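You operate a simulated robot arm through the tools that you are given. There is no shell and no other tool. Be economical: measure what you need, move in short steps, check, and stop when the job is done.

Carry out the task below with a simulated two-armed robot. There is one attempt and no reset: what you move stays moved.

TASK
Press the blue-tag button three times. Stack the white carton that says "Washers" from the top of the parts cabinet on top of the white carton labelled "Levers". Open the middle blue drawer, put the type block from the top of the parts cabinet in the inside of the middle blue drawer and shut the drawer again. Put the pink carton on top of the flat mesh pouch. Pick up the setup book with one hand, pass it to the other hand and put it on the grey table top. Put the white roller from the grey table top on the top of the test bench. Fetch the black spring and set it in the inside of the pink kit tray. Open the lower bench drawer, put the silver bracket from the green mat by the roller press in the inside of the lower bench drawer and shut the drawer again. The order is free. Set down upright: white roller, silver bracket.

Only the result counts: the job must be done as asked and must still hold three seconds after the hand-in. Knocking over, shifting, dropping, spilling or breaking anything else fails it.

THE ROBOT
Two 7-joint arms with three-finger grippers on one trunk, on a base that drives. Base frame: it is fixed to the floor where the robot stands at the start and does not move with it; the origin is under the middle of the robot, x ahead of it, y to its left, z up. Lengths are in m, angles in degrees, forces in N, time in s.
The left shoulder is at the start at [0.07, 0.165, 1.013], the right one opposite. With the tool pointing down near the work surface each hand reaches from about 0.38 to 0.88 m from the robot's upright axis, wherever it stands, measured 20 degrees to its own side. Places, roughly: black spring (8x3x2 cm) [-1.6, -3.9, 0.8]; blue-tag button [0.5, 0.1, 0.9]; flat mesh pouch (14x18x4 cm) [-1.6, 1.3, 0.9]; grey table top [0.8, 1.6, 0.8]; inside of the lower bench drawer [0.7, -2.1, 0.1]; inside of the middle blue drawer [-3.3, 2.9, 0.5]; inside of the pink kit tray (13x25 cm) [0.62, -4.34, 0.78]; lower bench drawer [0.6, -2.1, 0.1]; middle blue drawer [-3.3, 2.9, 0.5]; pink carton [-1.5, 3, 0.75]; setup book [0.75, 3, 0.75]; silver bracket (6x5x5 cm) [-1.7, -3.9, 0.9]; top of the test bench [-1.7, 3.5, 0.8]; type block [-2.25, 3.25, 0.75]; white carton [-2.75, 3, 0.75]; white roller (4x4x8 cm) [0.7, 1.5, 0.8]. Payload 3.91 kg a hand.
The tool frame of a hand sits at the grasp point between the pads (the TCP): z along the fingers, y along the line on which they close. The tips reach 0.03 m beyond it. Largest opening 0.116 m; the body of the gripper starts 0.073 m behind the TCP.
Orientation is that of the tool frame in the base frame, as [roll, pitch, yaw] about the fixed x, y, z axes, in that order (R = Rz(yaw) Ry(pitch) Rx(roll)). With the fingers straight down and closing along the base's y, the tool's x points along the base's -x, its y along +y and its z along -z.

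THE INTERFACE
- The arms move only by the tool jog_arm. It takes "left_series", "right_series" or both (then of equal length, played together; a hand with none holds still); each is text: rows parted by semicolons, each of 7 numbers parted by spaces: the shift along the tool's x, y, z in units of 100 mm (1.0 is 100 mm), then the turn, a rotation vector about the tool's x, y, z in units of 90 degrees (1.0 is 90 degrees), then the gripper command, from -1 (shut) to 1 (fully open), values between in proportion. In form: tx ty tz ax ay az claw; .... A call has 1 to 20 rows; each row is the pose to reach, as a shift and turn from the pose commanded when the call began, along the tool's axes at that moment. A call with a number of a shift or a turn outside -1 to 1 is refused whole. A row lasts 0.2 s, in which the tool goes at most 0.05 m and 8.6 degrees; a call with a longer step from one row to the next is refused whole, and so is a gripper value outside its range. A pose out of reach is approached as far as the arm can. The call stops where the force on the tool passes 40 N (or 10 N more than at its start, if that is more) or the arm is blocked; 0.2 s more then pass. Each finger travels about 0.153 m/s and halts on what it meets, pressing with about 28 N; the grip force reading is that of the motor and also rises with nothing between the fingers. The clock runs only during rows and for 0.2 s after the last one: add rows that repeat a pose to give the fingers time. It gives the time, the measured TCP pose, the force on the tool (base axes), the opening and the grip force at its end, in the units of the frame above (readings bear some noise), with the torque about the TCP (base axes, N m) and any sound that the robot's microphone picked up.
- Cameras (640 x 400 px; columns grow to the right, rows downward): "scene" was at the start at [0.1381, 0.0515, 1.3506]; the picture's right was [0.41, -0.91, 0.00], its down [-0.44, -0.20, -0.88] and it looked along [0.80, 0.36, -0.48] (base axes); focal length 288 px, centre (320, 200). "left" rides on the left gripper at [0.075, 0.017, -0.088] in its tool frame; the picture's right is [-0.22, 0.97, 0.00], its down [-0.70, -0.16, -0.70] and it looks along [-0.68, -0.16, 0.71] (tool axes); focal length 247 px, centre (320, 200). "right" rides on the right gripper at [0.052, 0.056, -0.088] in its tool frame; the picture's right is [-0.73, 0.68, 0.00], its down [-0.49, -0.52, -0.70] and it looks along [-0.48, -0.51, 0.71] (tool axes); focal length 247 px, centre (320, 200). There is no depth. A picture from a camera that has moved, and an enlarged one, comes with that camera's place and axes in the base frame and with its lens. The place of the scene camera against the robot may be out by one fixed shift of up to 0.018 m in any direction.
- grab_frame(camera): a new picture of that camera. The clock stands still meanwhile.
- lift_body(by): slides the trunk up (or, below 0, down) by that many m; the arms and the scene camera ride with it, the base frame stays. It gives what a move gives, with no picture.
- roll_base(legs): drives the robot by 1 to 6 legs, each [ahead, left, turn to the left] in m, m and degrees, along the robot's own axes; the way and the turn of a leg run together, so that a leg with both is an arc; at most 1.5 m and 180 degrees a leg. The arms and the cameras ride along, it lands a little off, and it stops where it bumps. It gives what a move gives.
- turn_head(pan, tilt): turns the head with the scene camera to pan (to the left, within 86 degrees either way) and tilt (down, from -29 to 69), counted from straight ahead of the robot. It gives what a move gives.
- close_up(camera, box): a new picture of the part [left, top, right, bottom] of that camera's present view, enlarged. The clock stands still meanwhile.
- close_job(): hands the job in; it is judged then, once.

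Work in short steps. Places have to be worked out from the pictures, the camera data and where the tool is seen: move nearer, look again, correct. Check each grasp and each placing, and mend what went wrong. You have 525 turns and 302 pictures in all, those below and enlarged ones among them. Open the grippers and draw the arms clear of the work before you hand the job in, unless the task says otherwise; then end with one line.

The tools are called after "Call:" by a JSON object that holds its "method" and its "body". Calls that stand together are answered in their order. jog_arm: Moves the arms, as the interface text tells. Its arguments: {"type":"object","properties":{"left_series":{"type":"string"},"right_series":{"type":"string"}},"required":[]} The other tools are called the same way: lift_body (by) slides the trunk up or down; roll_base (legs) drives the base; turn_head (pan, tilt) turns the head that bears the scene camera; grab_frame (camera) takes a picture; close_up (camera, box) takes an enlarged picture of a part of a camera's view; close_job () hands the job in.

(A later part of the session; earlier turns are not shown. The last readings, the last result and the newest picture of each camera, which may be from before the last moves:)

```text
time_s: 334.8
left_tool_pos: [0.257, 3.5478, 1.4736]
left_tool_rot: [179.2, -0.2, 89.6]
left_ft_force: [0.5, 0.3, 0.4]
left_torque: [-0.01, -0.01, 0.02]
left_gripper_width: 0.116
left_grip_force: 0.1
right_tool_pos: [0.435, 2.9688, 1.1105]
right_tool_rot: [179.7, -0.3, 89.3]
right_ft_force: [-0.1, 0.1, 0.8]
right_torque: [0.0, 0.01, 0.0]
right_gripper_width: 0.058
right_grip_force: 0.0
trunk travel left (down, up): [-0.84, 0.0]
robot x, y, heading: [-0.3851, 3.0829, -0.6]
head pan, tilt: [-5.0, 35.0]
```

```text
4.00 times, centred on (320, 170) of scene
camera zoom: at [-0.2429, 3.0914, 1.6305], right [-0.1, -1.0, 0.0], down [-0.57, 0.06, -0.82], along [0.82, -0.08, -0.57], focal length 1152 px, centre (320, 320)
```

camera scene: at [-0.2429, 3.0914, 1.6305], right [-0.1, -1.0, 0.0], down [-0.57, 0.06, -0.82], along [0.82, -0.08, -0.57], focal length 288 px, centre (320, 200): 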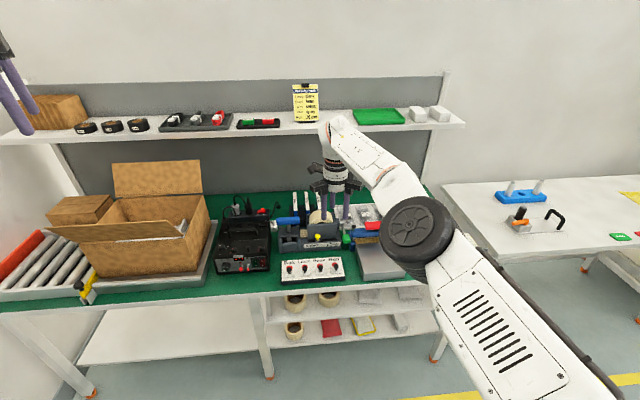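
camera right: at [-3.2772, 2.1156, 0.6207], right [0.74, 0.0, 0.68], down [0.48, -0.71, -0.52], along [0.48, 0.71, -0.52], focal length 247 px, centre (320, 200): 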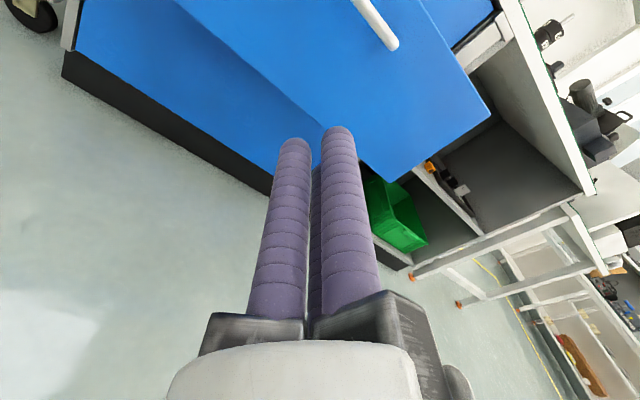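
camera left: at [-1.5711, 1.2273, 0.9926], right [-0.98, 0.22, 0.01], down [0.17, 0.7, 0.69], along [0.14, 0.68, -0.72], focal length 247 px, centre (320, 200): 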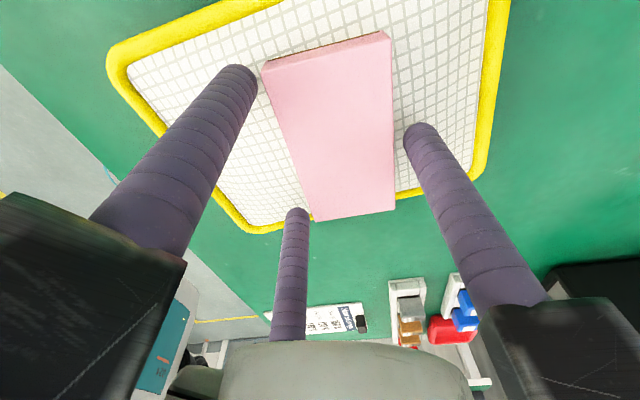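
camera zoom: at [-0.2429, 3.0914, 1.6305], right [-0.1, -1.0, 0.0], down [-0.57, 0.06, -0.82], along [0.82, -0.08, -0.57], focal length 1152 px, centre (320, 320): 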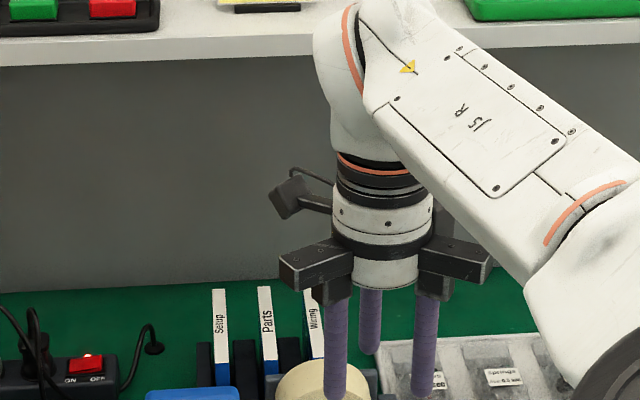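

The book tops read "Setup", "Parts", "Wiring"; Setup is leftmost, near [0.66, 3.09]. I'll turn the left hand to its natural yaw for the pick-up, and pull the right hand's yaw back as well.

Call:
{"method": "jog_arm", "body": {"left_series": "0 0 0 0 0 -0.09 1; 0 0 0 0 0 -0.18 1; 0 0 0 0 0 -0.27 1; 0 0 0 0 0 -0.36 1; 0 0 0 0 0 -0.45 1; 0 0 0 0 0 -0.54 1; 0 0 0 0 0 -0.63 1; 0 0 0 0 0 -0.72 1; 0 0 0 0 0 -0.81 1; 0 0 0 0 0 -0.9 1; 0 0 0 0 0 -0.99 1; 0 0 0 0 0 -1 1; 0 0 0 0 0 -1 1", "right_series": "0 0 0 0 0 -0.09 0; 0 0 0 0 0 -0.18 0; 0 0 0 0 0 -0.27 0; 0 0 0 0 0 -0.36 0; 0 0 0 0 0 -0.45 0; 0 0 0 0 0 -0.54 0; 0 0 0 0 0 -0.63 0; 0 0 0 0 0 -0.72 0; 0 0 0 0 0 -0.81 0; 0 0 0 0 0 -0.9 0; 0 0 0 0 0 -0.99 0; 0 0 0 0 0 -1 0; 0 0 0 0 0 -1 0"}}

Call:
{"method": "roll_base", "body": {"legs": [[0, -0.3, 0.5], [0.12, 0, 0]]}}

Call:
{"method": "grab_frame", "body": {"camera": "left"}}

```text
time_s: 337.6
left_tool_pos: [0.2569, 3.5509, 1.4725]
left_tool_rot: [180.0, 0.7, 179.7]
left_ft_force: [0.2, 0.6, -0.6]
left_torque: [-0.08, 0.02, 0.02]
left_gripper_width: 0.1158
left_grip_force: 0.0
right_tool_pos: [0.3806, 2.9462, 1.0811]
right_tool_rot: [179.8, 0.8, 177.4]
right_ft_force: [-0.3, -0.4, 0.8]
right_torque: [0.03, 0.02, 0.0]
right_gripper_width: 0.0582
right_grip_force: 0.0
right hand out of reach, approached as far as the arm can: row 9, 10, 11, 12, 13
trunk travel left (down, up): [-0.84, 0.0]
robot x, y, heading: [-0.3847, 3.0842, -0.5]
head pan, tilt: [-5.0, 35.0]
```

```text
time_s: 340.5
left_tool_pos: [0.3696, 3.25, 1.4759]
left_tool_rot: [179.8, 0.9, -180.0]
left_ft_force: [-0.4, -0.5, 0.5]
left_torque: [0.0, 0.0, 0.0]
left_gripper_width: 0.1157
left_grip_force: 0.0
right_tool_pos: [0.4966, 2.6473, 1.0831]
right_tool_rot: [179.7, 0.8, 177.8]
right_ft_force: [-0.7, 0.2, 0.5]
right_torque: [0.01, -0.02, 0.04]
right_gripper_width: 0.0578
right_grip_force: 0.0
trunk travel left (down, up): [-0.84, 0.0]
robot x, y, heading: [-0.2693, 2.7831, -0.4]
head pan, tilt: [-5.0, 35.0]
```

```text
180 pictures are left
camera left: at [0.293, 3.2669, 1.5634], right [0.22, 0.97, 0.01], down [0.68, -0.16, 0.71], along [0.69, -0.15, -0.7], focal length 247 px, centre (320, 200)
```

left: 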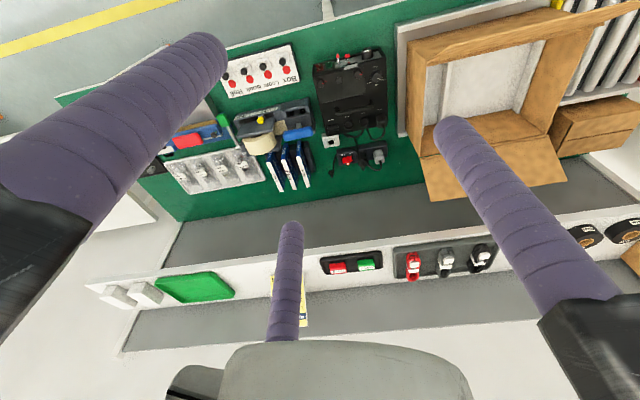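

Call:
{"method": "close_up", "body": {"camera": "left", "box": [210, 90, 370, 190]}}

```text
4.00 times, centred on (290, 140) of left
camera zoom: at [0.293, 3.2669, 1.5634], right [0.22, 0.97, 0.01], down [0.68, -0.16, 0.71], along [0.69, -0.15, -0.7], focal length 988 px, centre (440, 440)
```

zoom: 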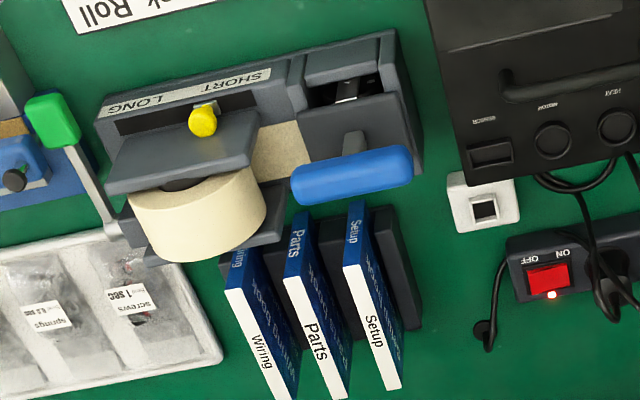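

The Setup book's top runs x 0.73–0.87 at y≈3.10, z≈0.907, with ~2.7 cm gaps and low grey dividers. I'll pull the right hand back, drive closer, and bring the left hand over it.

Call:
{"method": "jog_arm", "body": {"right_series": "0.4 -0.2 0 0 0 0 0; 0.8 -0.4 0 0 0 0 0; 1 -0.5 0 0 0 0 0; 1 -0.5 0 0 0 0 0"}}

Call:
{"method": "jog_arm", "body": {"right_series": "0.4 -0.2 0 0 0 0 0; 0.8 -0.4 0 0 0 0 0; 1 -0.5 0 0 0 0 0; 1 -0.5 0 0 0 0 0"}}

Call:
{"method": "roll_base", "body": {"legs": [[0.3, -0.05, 0]]}}

Call:
{"method": "lift_body", "body": {"by": -0.25}}

Call:
{"method": "grab_frame", "body": {"camera": "left"}}

```text
time_s: 341.5
left_tool_pos: [0.3724, 3.253, 1.4745]
left_tool_rot: [179.8, 0.9, -179.9]
left_ft_force: [0.2, 0.6, -0.2]
left_torque: [0.0, 0.03, 0.0]
left_gripper_width: 0.1159
left_grip_force: 0.0
right_tool_pos: [0.3958, 2.6034, 1.0792]
right_tool_rot: [179.8, 0.6, 177.8]
right_ft_force: [0.4, 0.0, 0.4]
right_torque: [0.0, 0.01, -0.03]
right_gripper_width: 0.0581
right_grip_force: 0.2
trunk travel left (down, up): [-0.84, 0.0]
robot x, y, heading: [-0.2682, 2.7818, -0.1]
head pan, tilt: [-5.0, 35.0]
```

```text
time_s: 342.5
left_tool_pos: [0.3724, 3.2515, 1.4746]
left_tool_rot: [179.8, 0.9, 179.9]
left_ft_force: [0.1, -0.6, 0.2]
left_torque: [0.01, 0.01, 0.01]
left_gripper_width: 0.1157
left_grip_force: 0.0
right_tool_pos: [0.2957, 2.5553, 1.0782]
right_tool_rot: [179.6, 0.7, 177.8]
right_ft_force: [0.7, 0.1, 0.2]
right_torque: [-0.02, 0.01, -0.01]
right_gripper_width: 0.0576
right_grip_force: 0.1
trunk travel left (down, up): [-0.84, 0.0]
robot x, y, heading: [-0.2684, 2.7897, 0.0]
head pan, tilt: [-5.0, 35.0]
```

```text
time_s: 344.5
left_tool_pos: [0.6681, 3.1979, 1.4752]
left_tool_rot: [179.7, 1.0, -180.0]
left_ft_force: [-0.8, 0.8, 0.1]
left_torque: [0.01, -0.01, 0.02]
left_gripper_width: 0.116
left_grip_force: 0.0
right_tool_pos: [0.5888, 2.5027, 1.0797]
right_tool_rot: [179.7, 0.7, 177.7]
right_ft_force: [0.2, 0.2, 0.4]
right_torque: [0.01, -0.01, 0.04]
right_gripper_width: 0.0578
right_grip_force: 0.1
trunk travel left (down, up): [-0.84, 0.0]
robot x, y, heading: [0.027, 2.7322, -0.1]
head pan, tilt: [-5.0, 35.0]
```

```text
time_s: 347.0
left_tool_pos: [0.6688, 3.1989, 1.2266]
left_tool_rot: [179.9, 1.0, 179.9]
left_ft_force: [0.8, -0.7, -0.6]
left_torque: [-0.01, 0.05, -0.02]
left_gripper_width: 0.1158
left_grip_force: 0.0
right_tool_pos: [0.5926, 2.5036, 0.8377]
right_tool_rot: [179.5, 1.2, 177.6]
right_ft_force: [-9.5, -0.3, 21.4]
right_torque: [-0.35, 1.01, -0.12]
right_gripper_width: 0.0617
right_grip_force: 3.8
trunk travel left (down, up): [-0.591, 0.249]
robot x, y, heading: [0.031, 2.7326, -0.4]
head pan, tilt: [-5.0, 35.0]
stopped: the force on the tool passed its limit at 44 N (the readings are from after the stop); the commanded pose is now the measured one
```

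```text
178 pictures are left
camera left: at [0.5924, 3.2149, 1.3141], right [0.23, 0.97, 0.01], down [0.68, -0.16, 0.71], along [0.69, -0.16, -0.7], focal length 247 px, centre (320, 200)
```

left: 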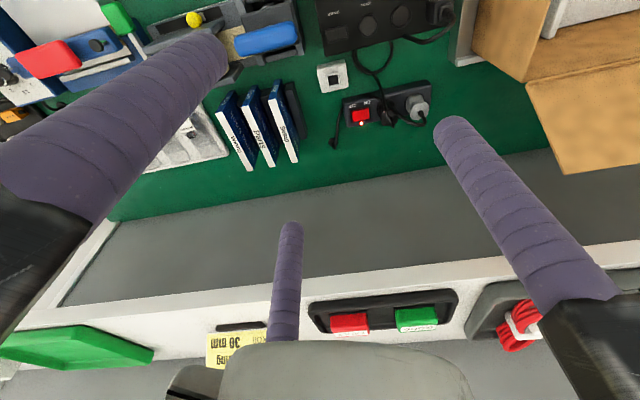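

I lowered the right hand onto something on the bench near (0.59, 2.50) without checking what was under it. I'll lift it straight up now and look for any displacement.

Call:
{"method": "jog_arm", "body": {"right_series": "0 0 -0.2 0 0 0 0; 0 0 -0.6 0 0 0 0; 0 0 -1 0 0 0 0; 0 0 -1 0 0 0 0"}}

Call:
{"method": "turn_head", "body": {"pan": -25, "tilt": 40}}

Call:
{"method": "grab_frame", "body": {"camera": "scene"}}

Call:
{"method": "grab_frame", "body": {"camera": "right"}}

```text
time_s: 348.0
left_tool_pos: [0.6707, 3.1976, 1.2251]
left_tool_rot: [179.8, 1.0, 179.9]
left_ft_force: [0.0, -1.1, 0.2]
left_torque: [0.01, 0.02, -0.01]
left_gripper_width: 0.1162
left_grip_force: 0.1
right_tool_pos: [0.5921, 2.5011, 0.9338]
right_tool_rot: [179.6, 1.2, 177.7]
right_ft_force: [0.5, -0.2, 0.4]
right_torque: [0.03, -0.03, 0.0]
right_gripper_width: 0.0581
right_grip_force: 0.0
trunk travel left (down, up): [-0.591, 0.249]
robot x, y, heading: [0.0267, 2.7337, -0.6]
head pan, tilt: [-5.0, 35.0]
```

```text
time_s: 348.8
left_tool_pos: [0.669, 3.1989, 1.2277]
left_tool_rot: [179.8, 0.9, 179.9]
left_ft_force: [0.4, -0.8, 0.2]
left_torque: [0.01, 0.02, -0.01]
left_gripper_width: 0.116
left_grip_force: 0.1
right_tool_pos: [0.592, 2.5021, 0.9344]
right_tool_rot: [179.6, 1.3, 177.5]
right_ft_force: [0.5, 0.4, -0.6]
right_torque: [0.03, -0.03, -0.02]
right_gripper_width: 0.058
right_grip_force: 0.0
trunk travel left (down, up): [-0.591, 0.249]
robot x, y, heading: [0.0284, 2.7334, -0.3]
head pan, tilt: [-25.0, 40.0]
```

```text
177 pictures are left
camera scene: at [0.1604, 2.7111, 1.3743], right [-0.43, -0.9, 0.0], down [-0.58, 0.27, -0.77], along [0.69, -0.33, -0.64], focal length 288 px, centre (320, 200)
```

scene: 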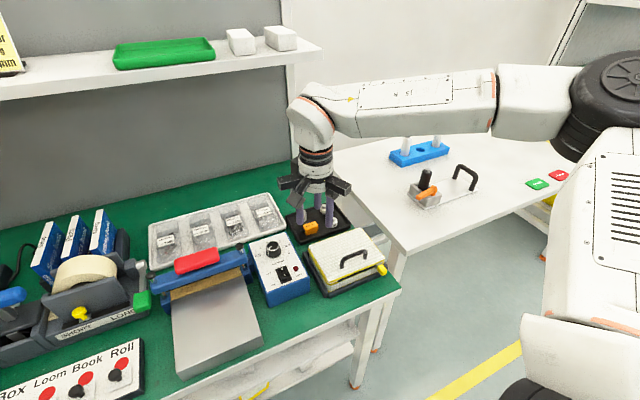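

```text
176 pictures are left
camera right: at [0.5399, 2.5594, 1.0211], right [0.76, 0.65, 0.02], down [0.45, -0.55, 0.71], along [0.47, -0.53, -0.71], focal length 247 px, centre (320, 200)
```

right: 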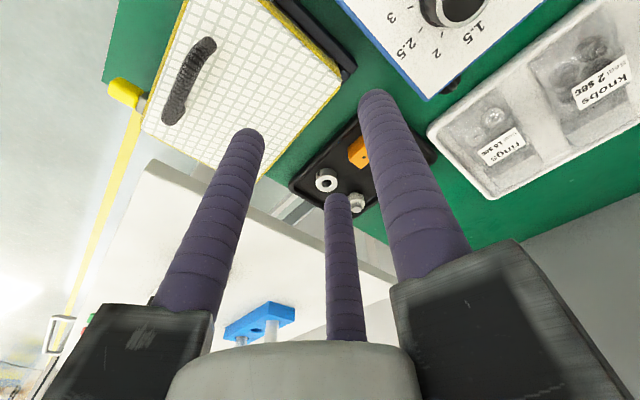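

The rod pressed on the top of the gridded case from above; its outline measures about the same as before. I'll zoom in to check that it sits properly.

Call:
{"method": "close_up", "body": {"camera": "scene", "box": [240, 180, 420, 310]}}

```text
3.08 times, centred on (330, 245) of scene
camera zoom: at [0.1604, 2.7111, 1.3743], right [-0.43, -0.9, 0.0], down [-0.58, 0.27, -0.77], along [0.69, -0.33, -0.64], focal length 886 px, centre (289, 62)
```

zoom: 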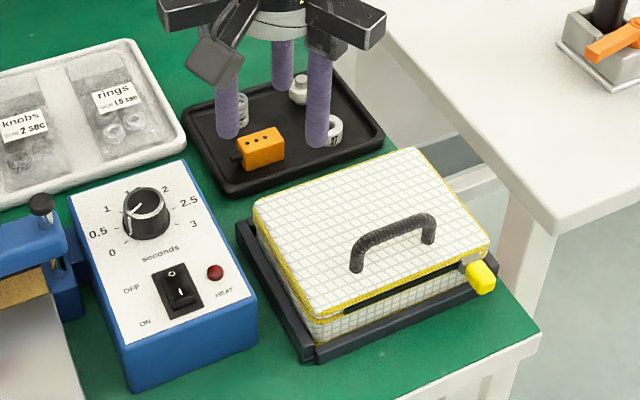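

The case sits correctly in its base and the tray items are in place. I'll raise and retract the right hand to a safe spot before continuing.

Call:
{"method": "jog_arm", "body": {"right_series": "0 0 -0.4 0 0 0 0; 0 0 -0.8 0 0 0 0; 0 0 -1 0 0 0 0; 0 0 -1 0 0 0 0"}}

Call:
{"method": "jog_arm", "body": {"right_series": "0.4 0 -0.2 0 0 0 0; 0.8 0 -0.4 0 0 0 0; 1 0 -0.6 0 0 0 0; 1 0 -0.6 0 0 0 0"}}

Call:
{"method": "jog_arm", "body": {"right_series": "0.4 0 0 0 0 0 0; 0.8 0 0 0 0 0 0; 1 0 0 0 0 0 0; 1 0 0 0 0 0 0"}}

Call:
{"method": "close_up", "body": {"camera": "left", "box": [190, 60, 350, 160]}}

```text
time_s: 349.8
left_tool_pos: [0.669, 3.1983, 1.227]
left_tool_rot: [179.7, 0.9, 179.9]
left_ft_force: [0.4, 0.9, 0.9]
left_torque: [0.0, 0.01, 0.0]
left_gripper_width: 0.1162
left_grip_force: 0.0
right_tool_pos: [0.59, 2.501, 1.0357]
right_tool_rot: [179.6, 1.2, 177.7]
right_ft_force: [-0.3, -0.2, -0.1]
right_torque: [-0.01, -0.01, 0.0]
right_gripper_width: 0.0581
right_grip_force: 0.2
trunk travel left (down, up): [-0.591, 0.249]
robot x, y, heading: [0.0318, 2.7339, -0.4]
head pan, tilt: [-25.0, 40.0]
```

```text
time_s: 350.8
left_tool_pos: [0.6695, 3.198, 1.2262]
left_tool_rot: [179.9, 0.9, 179.9]
left_ft_force: [0.0, 0.0, 0.4]
left_torque: [0.01, -0.01, 0.02]
left_gripper_width: 0.1163
left_grip_force: 0.0
right_tool_pos: [0.4876, 2.5043, 1.0929]
right_tool_rot: [179.6, 1.2, 177.6]
right_ft_force: [0.5, 0.4, 0.8]
right_torque: [0.01, 0.03, -0.01]
right_gripper_width: 0.0578
right_grip_force: 0.0
trunk travel left (down, up): [-0.591, 0.249]
robot x, y, heading: [0.0298, 2.7316, -0.3]
head pan, tilt: [-25.0, 40.0]
```

```text
time_s: 351.8
left_tool_pos: [0.67, 3.1985, 1.225]
left_tool_rot: [179.8, 0.9, 179.8]
left_ft_force: [-0.3, 0.0, 0.7]
left_torque: [-0.01, -0.02, -0.01]
left_gripper_width: 0.116
left_grip_force: 0.2
right_tool_pos: [0.3875, 2.5098, 1.0901]
right_tool_rot: [179.7, 1.3, 177.7]
right_ft_force: [-1.0, 0.6, -0.5]
right_torque: [-0.02, -0.03, -0.02]
right_gripper_width: 0.058
right_grip_force: 0.1
trunk travel left (down, up): [-0.591, 0.249]
robot x, y, heading: [0.0282, 2.731, -0.3]
head pan, tilt: [-25.0, 40.0]
```

```text
4.00 times, centred on (270, 110) of left
camera zoom: at [0.5939, 3.2145, 1.3136], right [0.23, 0.97, 0.01], down [0.68, -0.16, 0.71], along [0.69, -0.16, -0.7], focal length 988 px, centre (520, 560)
```

zoom: 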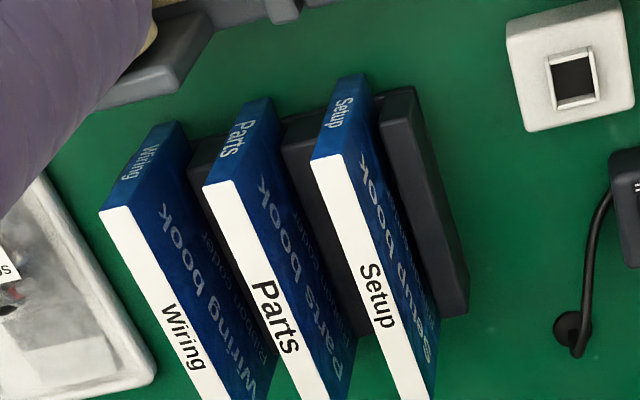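

The book is about 13.6 cm long, 10 cm high and 1.6 cm thick, spanning x 0.745–0.88. I'll retract the right hand more, then bring the left hand over the book.

Call:
{"method": "jog_arm", "body": {"right_series": "0.4 0 0 0 0 0 0; 0.8 0 0 0 0 0 0; 1 0 0 0 0 0 0; 1 0 0 0 0 0 0", "left_series": "-0.25 -0.25 0 0 0 0 0.6; -0.5 -0.5 0 0 0 0 0.2; -0.8 -0.8 0 0 0 0 -0.1; -1 -1 0 0 0 0 -0.1"}}

Call:
{"method": "grab_frame", "body": {"camera": "left"}}

```text
time_s: 352.8
left_tool_pos: [0.7527, 3.111, 1.2092]
left_tool_rot: [179.7, 0.9, 179.9]
left_ft_force: [0.6, 0.4, -0.5]
left_torque: [0.02, 0.02, 0.03]
left_gripper_width: 0.0522
left_grip_force: 0.1
left hand out of reach, approached as far as the arm can: row 3, 4
right_tool_pos: [0.2894, 2.5131, 1.0865]
right_tool_rot: [179.4, 1.2, 177.6]
right_ft_force: [0.7, 0.2, -0.5]
right_torque: [0.06, 0.06, -0.01]
right_gripper_width: 0.0581
right_grip_force: 0.1
trunk travel left (down, up): [-0.591, 0.249]
robot x, y, heading: [0.0288, 2.7377, -0.3]
head pan, tilt: [-25.0, 40.0]
```

```text
173 pictures are left
camera left: at [0.6758, 3.1274, 1.2961], right [0.22, 0.97, 0.01], down [0.69, -0.16, 0.71], along [0.69, -0.15, -0.7], focal length 247 px, centre (320, 200)
```

left: 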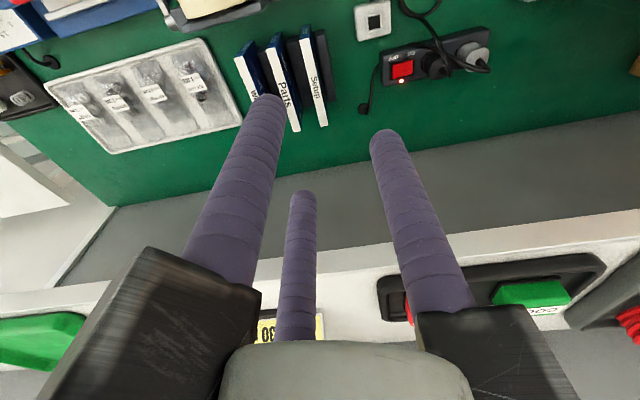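

I'll lower the trunk 0.2 m (both hands are clear of the bench items) and recheck.

Call:
{"method": "lift_body", "body": {"by": -0.18}}

Call:
{"method": "grab_frame", "body": {"camera": "left"}}

```text
time_s: 354.8
left_tool_pos: [0.7503, 3.1122, 1.0292]
left_tool_rot: [179.8, 1.0, 179.9]
left_ft_force: [0.0, 0.4, 0.2]
left_torque: [0.02, 0.03, 0.02]
left_gripper_width: 0.052
left_grip_force: 0.1
right_tool_pos: [0.2895, 2.5147, 0.9085]
right_tool_rot: [179.5, 1.4, 177.6]
right_ft_force: [0.0, 0.8, 0.7]
right_torque: [0.02, -0.01, 0.01]
right_gripper_width: 0.0578
right_grip_force: 0.1
trunk travel left (down, up): [-0.411, 0.429]
robot x, y, heading: [0.0294, 2.7352, -0.4]
head pan, tilt: [-25.0, 40.0]
```

```text
172 pictures are left
camera left: at [0.6743, 3.1287, 1.1166], right [0.23, 0.97, 0.01], down [0.68, -0.16, 0.71], along [0.69, -0.16, -0.7], focal length 247 px, centre (320, 200)
```

left: 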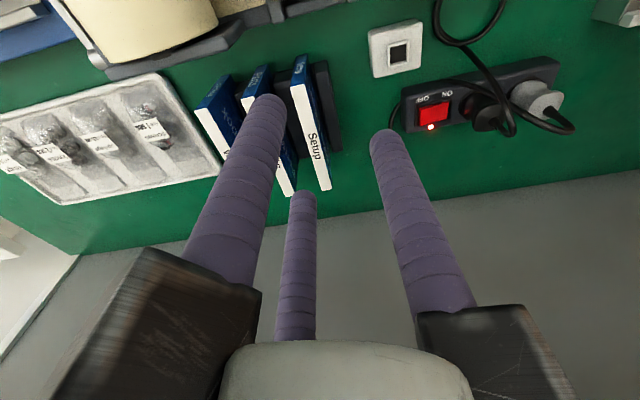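

Setup is at y≈3.0925, x 0.746–0.866. I'll move the hand above it and check alignment before going down.

Call:
{"method": "jog_arm", "body": {"left_series": "-0.2 -0.08 0 0 0 0 -0.1; -0.4 -0.16 0 0 0 0 -0.1; -0.65 -0.255 0 0 0 0 -0.1; -0.65 -0.255 0.3 0 0 0 -0.1; -0.65 -0.255 0.3 0 0 0 -0.1"}}

Call:
{"method": "grab_frame", "body": {"camera": "left"}}

Call:
{"method": "turn_head", "body": {"pan": 25, "tilt": 20}}

Call:
{"method": "grab_frame", "body": {"camera": "scene"}}

```text
time_s: 356.0
left_tool_pos: [0.771, 3.0917, 0.9994]
left_tool_rot: [179.7, 1.1, 179.9]
left_ft_force: [-1.1, -0.7, 0.0]
left_torque: [0.03, 0.02, -0.01]
left_gripper_width: 0.0521
left_grip_force: 0.0
left hand out of reach, approached as far as the arm can: row 1, 2, 3, 4, 5
right_tool_pos: [0.2881, 2.5145, 0.9081]
right_tool_rot: [179.5, 1.3, 177.6]
right_ft_force: [0.2, -0.4, 0.1]
right_torque: [0.01, 0.0, 0.0]
right_gripper_width: 0.058
right_grip_force: 0.0
trunk travel left (down, up): [-0.411, 0.429]
robot x, y, heading: [0.0259, 2.7328, -0.3]
head pan, tilt: [-25.0, 40.0]
```

```text
171 pictures are left
camera left: at [0.695, 3.1079, 1.0866], right [0.23, 0.97, 0.01], down [0.68, -0.17, 0.71], along [0.7, -0.15, -0.7], focal length 247 px, centre (320, 200)
```

left: 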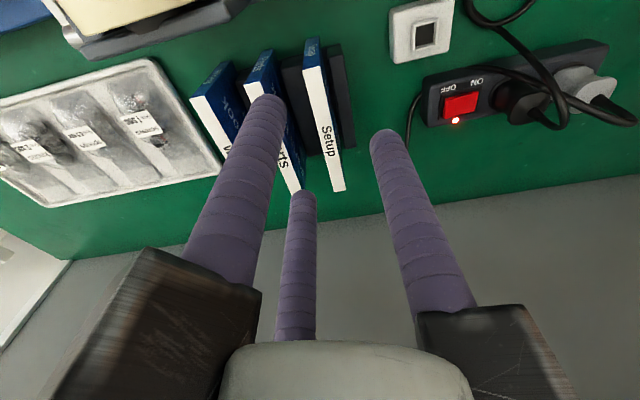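

```text
time_s: 357.2
left_tool_pos: [0.7708, 3.0927, 0.9988]
left_tool_rot: [179.9, 1.1, 179.8]
left_ft_force: [0.6, 0.3, 0.2]
left_torque: [-0.03, -0.01, 0.0]
left_gripper_width: 0.0523
left_grip_force: 0.2
right_tool_pos: [0.2891, 2.5153, 0.9076]
right_tool_rot: [179.6, 1.2, 177.5]
right_ft_force: [0.3, 0.5, -0.1]
right_torque: [0.02, 0.02, 0.03]
right_gripper_width: 0.0581
right_grip_force: 0.1
trunk travel left (down, up): [-0.411, 0.429]
robot x, y, heading: [0.0293, 2.7368, -0.1]
head pan, tilt: [25.0, 20.0]
```

```text
170 pictures are left
camera scene: at [0.1682, 2.7862, 1.2257], right [0.42, -0.91, 0.0], down [-0.31, -0.14, -0.94], along [0.85, 0.39, -0.34], focal length 288 px, centre (320, 200)
```

scene: 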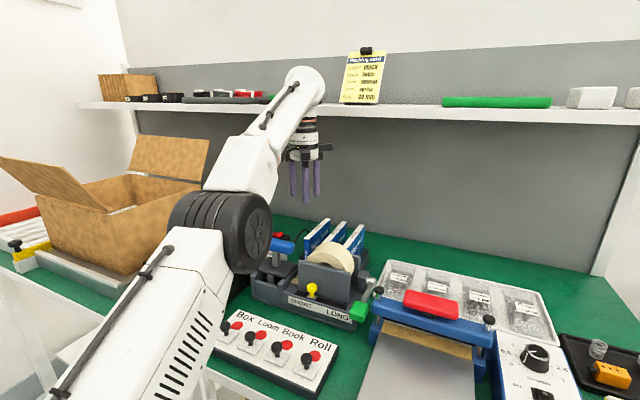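

I need the base closer. I'll retract the right hand a little more, then move the base 6 cm ahead and 4 cm left.

Call:
{"method": "jog_arm", "body": {"right_series": "0.3 0 0 0 0 0 0; 0.6 0 0 0 0 0 0; 0.6 0 0 0 0 0 0"}}

Call:
{"method": "roll_base", "body": {"legs": [[0.06, 0.04, 0]]}}

Call:
{"method": "jog_arm", "body": {"left_series": "0.1 -0.25 0 0 0 0 -0.1; 0.16 -0.455 0 0 0 0 -0.1; 0.16 -0.455 0 0 0 0 -0.1"}}

Call:
{"method": "grab_frame", "body": {"camera": "left"}}

```text
time_s: 358.0
left_tool_pos: [0.7722, 3.0913, 0.9984]
left_tool_rot: [179.9, 1.0, 179.9]
left_ft_force: [-0.3, 0.2, -0.5]
left_torque: [0.01, -0.01, 0.0]
left_gripper_width: 0.0523
left_grip_force: 0.2
right_tool_pos: [0.2346, 2.5165, 0.9154]
right_tool_rot: [179.5, 1.1, 177.6]
right_ft_force: [0.1, -0.2, 0.1]
right_torque: [0.01, -0.01, 0.04]
right_gripper_width: 0.0581
right_grip_force: 0.0
right hand out of reach, approached as far as the arm can: row 2, 3
trunk travel left (down, up): [-0.411, 0.429]
robot x, y, heading: [0.0284, 2.7318, -0.2]
head pan, tilt: [25.0, 20.0]
```

```text
time_s: 359.0
left_tool_pos: [0.8323, 3.1329, 0.997]
left_tool_rot: [179.8, 0.9, 179.9]
left_ft_force: [-0.3, 0.2, 0.1]
left_torque: [-0.05, 0.02, -0.01]
left_gripper_width: 0.0523
left_grip_force: 0.1
right_tool_pos: [0.2935, 2.5571, 0.9154]
right_tool_rot: [179.6, 1.2, 177.7]
right_ft_force: [0.7, -0.9, 0.0]
right_torque: [-0.04, 0.02, 0.02]
right_gripper_width: 0.0581
right_grip_force: 0.0
trunk travel left (down, up): [-0.411, 0.429]
robot x, y, heading: [0.0895, 2.7768, -0.1]
head pan, tilt: [25.0, 20.0]
```

```text
time_s: 359.8
left_tool_pos: [0.8152, 3.0866, 0.9974]
left_tool_rot: [179.8, 1.0, 179.9]
left_ft_force: [0.4, -0.3, 0.0]
left_torque: [-0.04, 0.03, 0.01]
left_gripper_width: 0.0521
left_grip_force: 0.0
right_tool_pos: [0.2938, 2.5576, 0.9157]
right_tool_rot: [179.5, 1.2, 177.6]
right_ft_force: [0.4, 0.3, 0.2]
right_torque: [0.0, 0.02, 0.01]
right_gripper_width: 0.0581
right_grip_force: 0.1
trunk travel left (down, up): [-0.411, 0.429]
robot x, y, heading: [0.0898, 2.7712, -0.4]
head pan, tilt: [25.0, 20.0]
```

```text
169 pictures are left
camera left: at [0.7386, 3.1029, 1.0847], right [0.23, 0.97, 0.01], down [0.68, -0.16, 0.71], along [0.69, -0.15, -0.7], focal length 247 px, centre (320, 200)
```

left: 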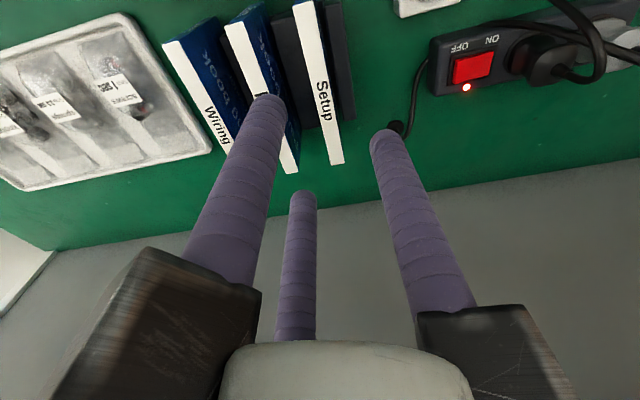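

Aligned to the book (y≈3.090), with the rods set for the gap. Descending carefully.

Call:
{"method": "jog_arm", "body": {"left_series": "0 -0.025 0.2 0 0 0 -0.1; 0 -0.025 0.45 0 0 0 -0.1; 0 -0.025 0.6 0 0 0 -0.1; 0 -0.025 0.7 0 0 0 -0.1; 0 -0.025 0.8 0 0 0 -0.1; 0 -0.025 0.88 0 0 0 -0.1"}}

Call:
{"method": "grab_frame", "body": {"camera": "left"}}

```text
time_s: 361.2
left_tool_pos: [0.8174, 3.0849, 0.9092]
left_tool_rot: [179.9, 1.0, 179.9]
left_ft_force: [0.0, 0.2, -0.3]
left_torque: [-0.02, 0.0, 0.01]
left_gripper_width: 0.0522
left_grip_force: 0.2
right_tool_pos: [0.2933, 2.5578, 0.9151]
right_tool_rot: [179.7, 1.2, 177.6]
right_ft_force: [-0.3, 0.3, 0.1]
right_torque: [-0.01, 0.05, 0.01]
right_gripper_width: 0.0577
right_grip_force: 0.2
trunk travel left (down, up): [-0.411, 0.429]
robot x, y, heading: [0.087, 2.7734, -0.3]
head pan, tilt: [25.0, 20.0]
```

```text
168 pictures are left
camera left: at [0.7409, 3.1011, 0.996], right [0.23, 0.97, 0.01], down [0.68, -0.16, 0.71], along [0.69, -0.15, -0.7], focal length 247 px, centre (320, 200)
```

left: 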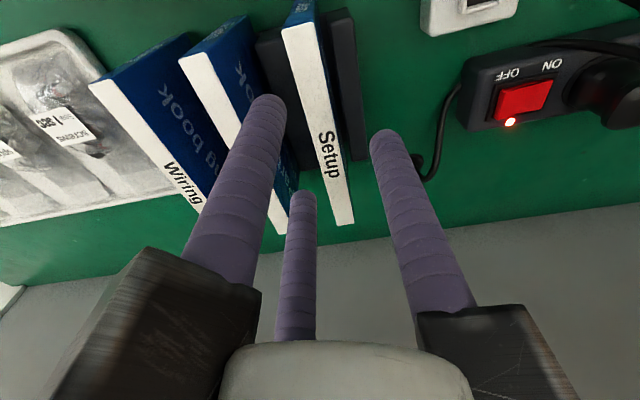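

The book top seems lower than I estimated (~0.875). I'll go down 3 cm more, watching force.

Call:
{"method": "jog_arm", "body": {"left_series": "0 0 0.08 0 0 0 -0.1; 0 0 0.15 0 0 0 -0.1; 0 0 0.22 0 0 0 -0.1; 0 0 0.3 0 0 0 -0.1"}}

Call:
{"method": "grab_frame", "body": {"camera": "left"}}

Call:
{"method": "turn_head", "body": {"pan": 23, "tilt": 30}}

Call:
{"method": "close_up", "body": {"camera": "scene", "box": [240, 80, 420, 230]}}

```text
time_s: 362.2
left_tool_pos: [0.8175, 3.0839, 0.8796]
left_tool_rot: [179.7, 1.1, 179.9]
left_ft_force: [-0.4, 0.9, 0.1]
left_torque: [0.02, -0.02, 0.02]
left_gripper_width: 0.0522
left_grip_force: 0.1
right_tool_pos: [0.2946, 2.5577, 0.9151]
right_tool_rot: [179.6, 1.3, 177.6]
right_ft_force: [-0.9, -0.7, -0.8]
right_torque: [0.0, -0.02, -0.02]
right_gripper_width: 0.0579
right_grip_force: 0.1
trunk travel left (down, up): [-0.411, 0.429]
robot x, y, heading: [0.0881, 2.7709, -0.2]
head pan, tilt: [25.0, 20.0]
```

```text
167 pictures are left
camera left: at [0.7415, 3.1011, 0.9669], right [0.23, 0.97, 0.01], down [0.68, -0.16, 0.71], along [0.69, -0.16, -0.7], focal length 247 px, centre (320, 200)
```

left: 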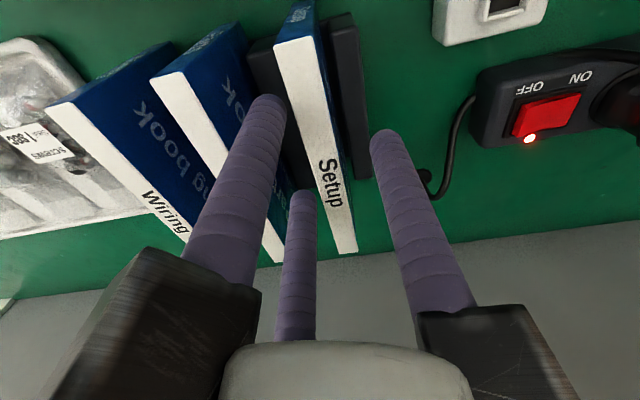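

```text
time_s: 362.9
left_tool_pos: [0.8176, 3.0849, 0.8802]
left_tool_rot: [179.8, 1.0, 179.8]
left_ft_force: [-0.1, 1.0, -0.3]
left_torque: [-0.01, -0.02, -0.02]
left_gripper_width: 0.0522
left_grip_force: 0.1
right_tool_pos: [0.2941, 2.5582, 0.9163]
right_tool_rot: [179.6, 1.2, 177.6]
right_ft_force: [0.3, -0.3, 0.0]
right_torque: [0.0, -0.01, 0.01]
right_gripper_width: 0.058
right_grip_force: 0.1
trunk travel left (down, up): [-0.411, 0.429]
robot x, y, heading: [0.0876, 2.7772, -0.2]
head pan, tilt: [23.0, 30.0]
```

```text
2.67 times, centred on (330, 155) of scene
camera zoom: at [0.2265, 2.8217, 1.2097], right [0.39, -0.92, 0.0], down [-0.46, -0.19, -0.87], along [0.8, 0.33, -0.5], focal length 768 px, centre (293, 320)
```

zoom: 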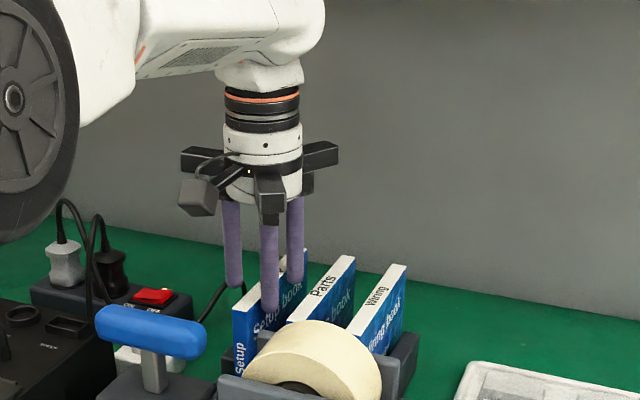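

The rods straddle the Setup book nicely. Closing.

Call:
{"method": "jog_arm", "body": {"left_series": "0 0 0 0 0 0 -0.4; 0 0 0 0 0 0 -0.7; 0 0 0 0 0 0 -1; 0 0 0 0 0 0 -1; 0 0 0 0 0 0 -1"}}

Call:
{"method": "grab_frame", "body": {"camera": "left"}}

```text
time_s: 364.1
left_tool_pos: [0.8181, 3.085, 0.8806]
left_tool_rot: [179.7, 1.0, 179.9]
left_ft_force: [-0.2, -0.1, -0.1]
left_torque: [-0.04, -0.04, -0.03]
left_gripper_width: 0.0258
left_grip_force: 27.9
right_tool_pos: [0.2939, 2.5582, 0.9157]
right_tool_rot: [179.6, 1.1, 177.6]
right_ft_force: [0.5, 0.6, 0.6]
right_torque: [0.0, -0.02, -0.04]
right_gripper_width: 0.0581
right_grip_force: 0.0
trunk travel left (down, up): [-0.411, 0.429]
robot x, y, heading: [0.0883, 2.7725, -0.2]
head pan, tilt: [23.0, 30.0]
```

```text
165 pictures are left
camera left: at [0.7413, 3.1011, 0.9671], right [0.23, 0.97, 0.01], down [0.68, -0.16, 0.71], along [0.69, -0.15, -0.7], focal length 247 px, centre (320, 200)
```

left: 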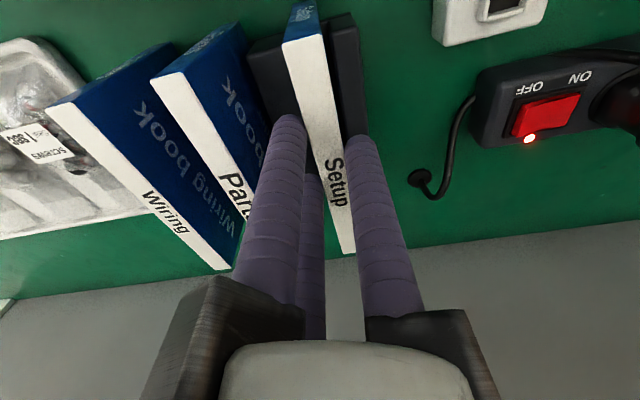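

Gripped. I'll lift straight up and back away.

Call:
{"method": "jog_arm", "body": {"left_series": "0 0 -0.2 0 0 0 -1; 0 0 -0.5 0 0 0 -1; 0 0 -0.9 0 0 0 -1; 0 0 -1 0 0 0 -1; 0 0 -1 0 0 0 -1"}}

Call:
{"method": "lift_body", "body": {"by": 0.12}}

Call:
{"method": "grab_frame", "body": {"camera": "scene"}}

```text
time_s: 365.3
left_tool_pos: [0.8147, 3.0837, 0.9793]
left_tool_rot: [179.8, 1.1, 179.9]
left_ft_force: [0.0, 0.1, -1.2]
left_torque: [0.01, 0.03, -0.01]
left_gripper_width: 0.0259
left_grip_force: 28.2
right_tool_pos: [0.293, 2.5568, 0.9154]
right_tool_rot: [179.6, 1.2, 177.5]
right_ft_force: [-0.1, 0.7, -0.2]
right_torque: [-0.04, 0.03, -0.01]
right_gripper_width: 0.058
right_grip_force: 0.1
trunk travel left (down, up): [-0.411, 0.429]
robot x, y, heading: [0.0851, 2.7725, -0.3]
head pan, tilt: [23.0, 30.0]
```

```text
time_s: 366.4
left_tool_pos: [0.8125, 3.0845, 1.064]
left_tool_rot: [179.6, -0.3, 179.4]
left_ft_force: [-2.1, 2.0, -4.3]
left_torque: [-0.12, -0.01, 0.09]
left_gripper_width: 0.0256
left_grip_force: 28.1
right_tool_pos: [0.2931, 2.557, 1.0097]
right_tool_rot: [179.6, 1.2, 177.6]
right_ft_force: [-1.3, -0.6, 0.4]
right_torque: [0.01, 0.04, -0.03]
right_gripper_width: 0.0581
right_grip_force: 0.1
trunk travel left (down, up): [-0.505, 0.335]
robot x, y, heading: [0.0906, 2.7717, -0.4]
head pan, tilt: [23.0, 30.0]
stopped: the force on the tool passed its limit at 61 N (the readings are from after the stop); the commanded pose is now the measured one
```

```text
164 pictures are left
camera scene: at [0.2264, 2.8219, 1.3042], right [0.39, -0.92, 0.0], down [-0.46, -0.19, -0.87], along [0.8, 0.33, -0.5], focal length 288 px, centre (320, 200)
```

scene: 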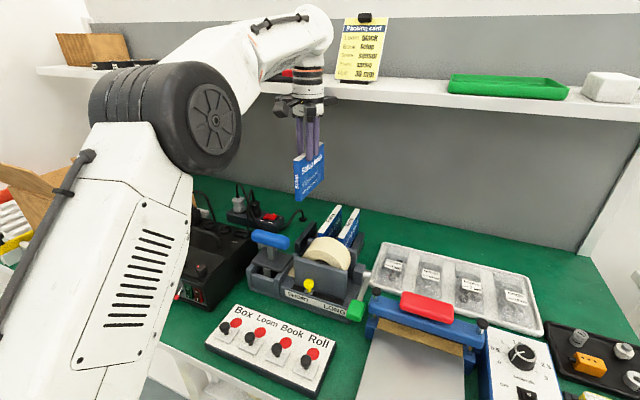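

The left hand brushed the shelf edge while rising. I'll lower 3 cm, then back straight out before raising further.

Call:
{"method": "lift_body", "body": {"by": -0.03}}

Call:
{"method": "roll_base", "body": {"legs": [[-0.45, 0, 0]]}}

Call:
{"method": "turn_head", "body": {"pan": 15, "tilt": 20}}

Call:
{"method": "grab_frame", "body": {"camera": "scene"}}

Call:
{"method": "grab_frame", "body": {"camera": "left"}}

```text
time_s: 367.2
left_tool_pos: [0.8133, 3.0844, 1.0361]
left_tool_rot: [179.5, -0.1, 179.5]
left_ft_force: [-0.3, 0.9, -2.1]
left_torque: [-0.02, 0.02, 0.0]
left_gripper_width: 0.0256
left_grip_force: 27.8
right_tool_pos: [0.2937, 2.5572, 0.9806]
right_tool_rot: [179.6, 1.2, 177.7]
right_ft_force: [0.2, 0.2, -0.1]
right_torque: [-0.01, -0.01, 0.0]
right_gripper_width: 0.0578
right_grip_force: 0.1
trunk travel left (down, up): [-0.475, 0.365]
robot x, y, heading: [0.0863, 2.7755, -0.3]
head pan, tilt: [23.0, 30.0]
```

```text
time_s: 369.9
left_tool_pos: [0.3637, 3.0869, 1.0361]
left_tool_rot: [179.6, -0.2, 179.6]
left_ft_force: [0.0, -0.3, -0.9]
left_torque: [-0.01, -0.01, 0.02]
left_gripper_width: 0.0257
left_grip_force: 28.1
right_tool_pos: [-0.1552, 2.5596, 0.979]
right_tool_rot: [179.6, 1.3, 177.7]
right_ft_force: [-0.4, 0.1, -1.4]
right_torque: [0.0, -0.03, 0.02]
right_gripper_width: 0.0578
right_grip_force: 0.1
trunk travel left (down, up): [-0.475, 0.365]
robot x, y, heading: [-0.3574, 2.7744, -0.2]
head pan, tilt: [23.0, 30.0]
```

```text
time_s: 370.6
left_tool_pos: [0.3651, 3.0883, 1.035]
left_tool_rot: [179.6, -0.2, 179.6]
left_ft_force: [-0.2, -0.8, -0.5]
left_torque: [-0.01, 0.08, 0.01]
left_gripper_width: 0.0256
left_grip_force: 28.1
right_tool_pos: [-0.1545, 2.5603, 0.9794]
right_tool_rot: [179.5, 1.2, 177.7]
right_ft_force: [0.2, 0.4, 0.5]
right_torque: [-0.02, -0.02, -0.01]
right_gripper_width: 0.058
right_grip_force: 0.1
trunk travel left (down, up): [-0.475, 0.365]
robot x, y, heading: [-0.3623, 2.7725, -0.2]
head pan, tilt: [15.0, 20.0]
```

```text
163 pictures are left
camera scene: at [-0.2154, 2.8129, 1.2895], right [0.25, -0.97, 0.0], down [-0.33, -0.09, -0.94], along [0.91, 0.24, -0.34], focal length 288 px, centre (320, 200)
```

scene: 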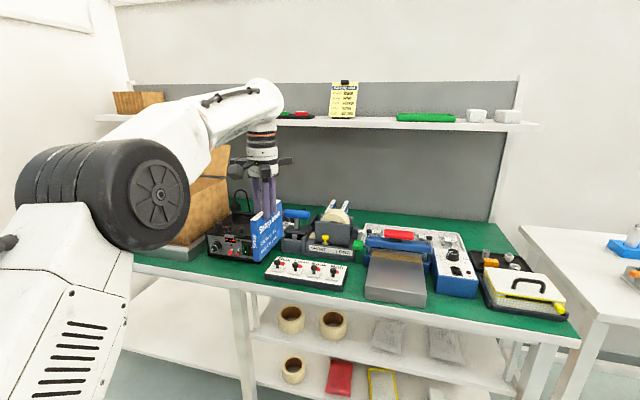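

```text
162 pictures are left
camera left: at [0.2908, 3.1041, 1.1241], right [0.23, 0.97, 0.01], down [0.7, -0.17, 0.7], along [0.68, -0.16, -0.72], focal length 247 px, centre (320, 200)
```

left: 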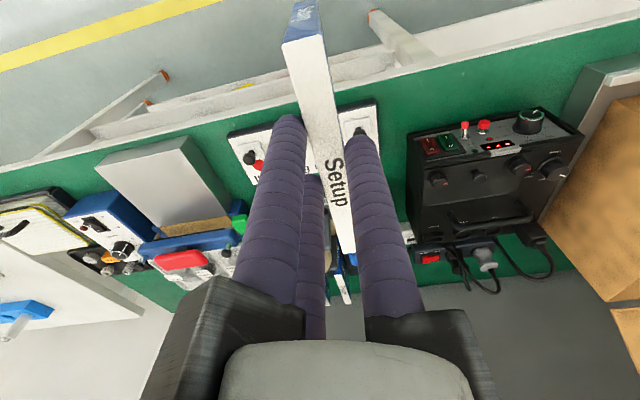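

The book is held and everything on the bench looks in order. Next, the hand-over: I'll turn the right hand to point forward while bringing both hands toward the middle.

Call:
{"method": "roll_base", "body": {"legs": [[-0.15, 0, 0]]}}

Call:
{"method": "jog_arm", "body": {"left_series": "0.1 -0.1 0 0 0 0 -1; 0.2 -0.2 0 0 0 0 -1; 0.3 -0.3 0 0 0 0 -1; 0.4 -0.4 0 0 0 0 -1; 0.5 -0.5 0 0 0 0 -1; 0.6 -0.6 0 0 0 0 -1; 0.7 -0.7 0 0 0 0 -1; 0.8 -0.8 0 0 0 0 -1; 0.9 -0.9 0 0 0 0 -1; 1 -1 0 0 0 0 -1; 1 -1 0 0 0 0 -1; 1 -1 0 0 0 0 -1; 1 -1 0 0 0 0 -1", "right_series": "-0.1 0.1 0 0 -0.09 0 0; -0.2 0.2 0 0 -0.18 0 0; -0.3 0.3 0 0 -0.27 0 0; -0.4 0.4 0 0 -0.36 0 0; -0.5 0.5 0 0 -0.45 0 0; -0.6 0.6 0 0 -0.54 0 0; -0.7 0.7 0 0 -0.63 0 0; -0.8 0.8 0 0 -0.72 0 0; -0.9 0.9 0 0 -0.81 0 0; -1 1 0 0 -0.9 0 0; -1 1 0 0 -0.96 0 0; -1 1 0 0 -0.99 0 0; -1 1 0 0 -0.99 0 0"}}

Call:
{"method": "turn_head", "body": {"pan": 5, "tilt": 35}}

Call:
{"method": "grab_frame", "body": {"camera": "scene"}}

```text
time_s: 372.0
left_tool_pos: [0.2139, 3.0883, 1.0368]
left_tool_rot: [179.6, -0.1, 179.6]
left_ft_force: [-1.2, -0.2, -0.8]
left_torque: [0.0, 0.01, -0.01]
left_gripper_width: 0.0258
left_grip_force: 28.3
right_tool_pos: [-0.3058, 2.5616, 0.9788]
right_tool_rot: [179.6, 1.3, 177.6]
right_ft_force: [-0.9, -0.1, -0.1]
right_torque: [0.02, -0.03, -0.01]
right_gripper_width: 0.0578
right_grip_force: 0.0
trunk travel left (down, up): [-0.475, 0.365]
robot x, y, heading: [-0.5117, 2.7742, -0.2]
head pan, tilt: [15.0, 20.0]
```

```text
time_s: 375.0
left_tool_pos: [0.114, 2.9877, 1.0362]
left_tool_rot: [179.6, -0.3, 179.6]
left_ft_force: [-0.3, 0.7, -1.4]
left_torque: [0.01, 0.02, -0.02]
left_gripper_width: 0.0257
left_grip_force: 28.1
right_tool_pos: [-0.1601, 2.7902, 1.0804]
right_tool_rot: [92.8, 79.8, 87.7]
right_ft_force: [0.0, 0.2, 0.5]
right_torque: [0.02, -0.05, 0.01]
right_gripper_width: 0.0581
right_grip_force: 0.1
right hand out of reach, approached as far as the arm can: row 1, 2, 3, 4, 5, 6, 7, 8, 9, 10, 11, 12, 13
trunk travel left (down, up): [-0.475, 0.365]
robot x, y, heading: [-0.5097, 2.7781, -0.1]
head pan, tilt: [15.0, 20.0]
stopped in row 13 (right hand): the arm was blocked; the commanded pose is now the measured one
```

```text
time_s: 375.8
left_tool_pos: [0.1143, 2.9881, 1.0343]
left_tool_rot: [179.6, -0.2, 179.6]
left_ft_force: [0.8, -0.1, -1.3]
left_torque: [0.03, 0.03, -0.01]
left_gripper_width: 0.0258
left_grip_force: 28.0
right_tool_pos: [-0.1603, 2.7909, 1.0806]
right_tool_rot: [92.6, 79.9, 87.5]
right_ft_force: [0.1, -0.1, -0.2]
right_torque: [0.01, -0.01, 0.01]
right_gripper_width: 0.0579
right_grip_force: 0.2
trunk travel left (down, up): [-0.475, 0.365]
robot x, y, heading: [-0.5095, 2.7764, -0.3]
head pan, tilt: [5.0, 35.0]
```

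```text
161 pictures are left
camera scene: at [-0.3675, 2.7978, 1.2658], right [0.09, -1.0, 0.0], down [-0.57, -0.05, -0.82], along [0.82, 0.07, -0.57], focal length 288 px, centre (320, 200)
```

scene: 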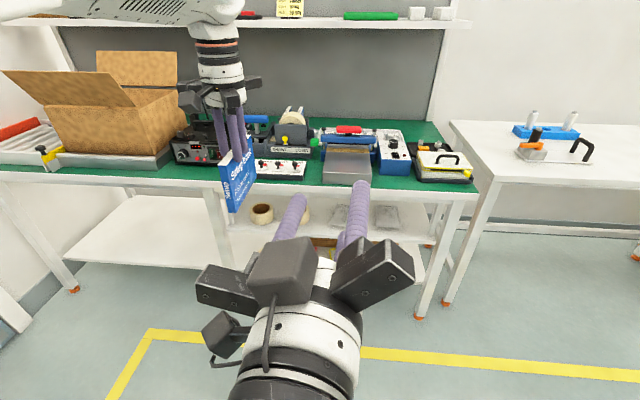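

The right hand now points forward though slightly twisted. I'll straighten it and lower it while the left hand brings the book to the centreline.

Call:
{"method": "jog_arm", "body": {"left_series": "0 -0.3 0 0 0 0 -1; 0 -0.6 0 0 0 0 -1; 0 -0.9 0 0 0 0 -1; 0 -1 0 0 0 0 -1; 0 -1 0 0 0 0 -1", "right_series": "0.3 0 0 -0.028 0 -0.056 0; 0.6 0 0 -0.056 0 -0.112 0; 0.9 0 0 -0.056 0 -0.112 0; 1 0 0 -0.056 0 -0.112 0; 1 0 0 -0.056 0 -0.112 0"}}

Call:
{"method": "jog_arm", "body": {"left_series": "-0.2 -0.3 0 0 0 0 -1; -0.4 -0.6 0 0 0 0 -1; -0.6 -0.88 0 0 0 0 -1; -0.6 -0.88 0 0 0 0 -1"}}

Call:
{"method": "grab_frame", "body": {"camera": "scene"}}

Call:
{"method": "grab_frame", "body": {"camera": "right"}}

```text
time_s: 376.5
left_tool_pos: [0.114, 2.9073, 1.0347]
left_tool_rot: [179.5, -0.3, 179.6]
left_ft_force: [0.8, 0.3, -1.0]
left_torque: [0.03, 0.03, 0.02]
left_gripper_width: 0.0257
left_grip_force: 27.7
right_tool_pos: [-0.1594, 2.8122, 1.0856]
right_tool_rot: [87.3, 74.9, 87.3]
right_ft_force: [0.3, -0.5, -0.7]
right_torque: [0.0, -0.01, -0.01]
right_gripper_width: 0.0581
right_grip_force: 0.2
right hand out of reach, approached as far as the arm can: row 2, 3
trunk travel left (down, up): [-0.475, 0.365]
robot x, y, heading: [-0.5075, 2.7749, -0.2]
head pan, tilt: [5.0, 35.0]
stopped in row 3 (right hand): the arm was blocked; the commanded pose is now the measured one
```

```text
time_s: 377.5
left_tool_pos: [0.1735, 2.8215, 1.0352]
left_tool_rot: [179.6, -0.2, 179.6]
left_ft_force: [-0.5, -0.4, -1.1]
left_torque: [0.0, 0.01, -0.03]
left_gripper_width: 0.0258
left_grip_force: 27.9
right_tool_pos: [-0.1618, 2.8146, 1.0851]
right_tool_rot: [87.2, 75.1, 87.2]
right_ft_force: [-0.9, -0.2, -0.3]
right_torque: [0.04, -0.02, 0.02]
right_gripper_width: 0.0578
right_grip_force: 0.0
trunk travel left (down, up): [-0.475, 0.365]
robot x, y, heading: [-0.5103, 2.7742, -0.5]
head pan, tilt: [5.0, 35.0]
```

```text
160 pictures are left
camera scene: at [-0.3685, 2.7978, 1.2659], right [0.08, -1.0, 0.0], down [-0.57, -0.05, -0.82], along [0.82, 0.07, -0.57], focal length 288 px, centre (320, 200)
```

scene: 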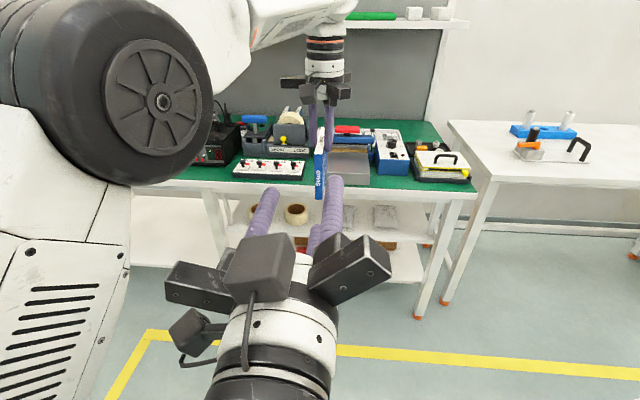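

```text
159 pictures are left
camera right: at [-0.2485, 2.8829, 1.0479], right [-0.01, 0.47, 0.88], down [-0.71, -0.63, 0.33], along [0.71, -0.62, 0.34], focal length 247 px, centre (320, 200)
```

right: 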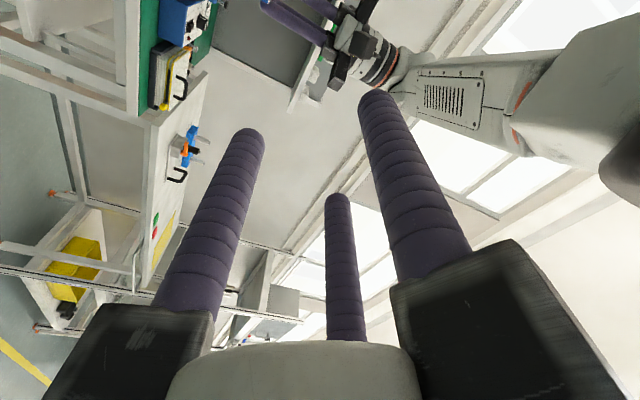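

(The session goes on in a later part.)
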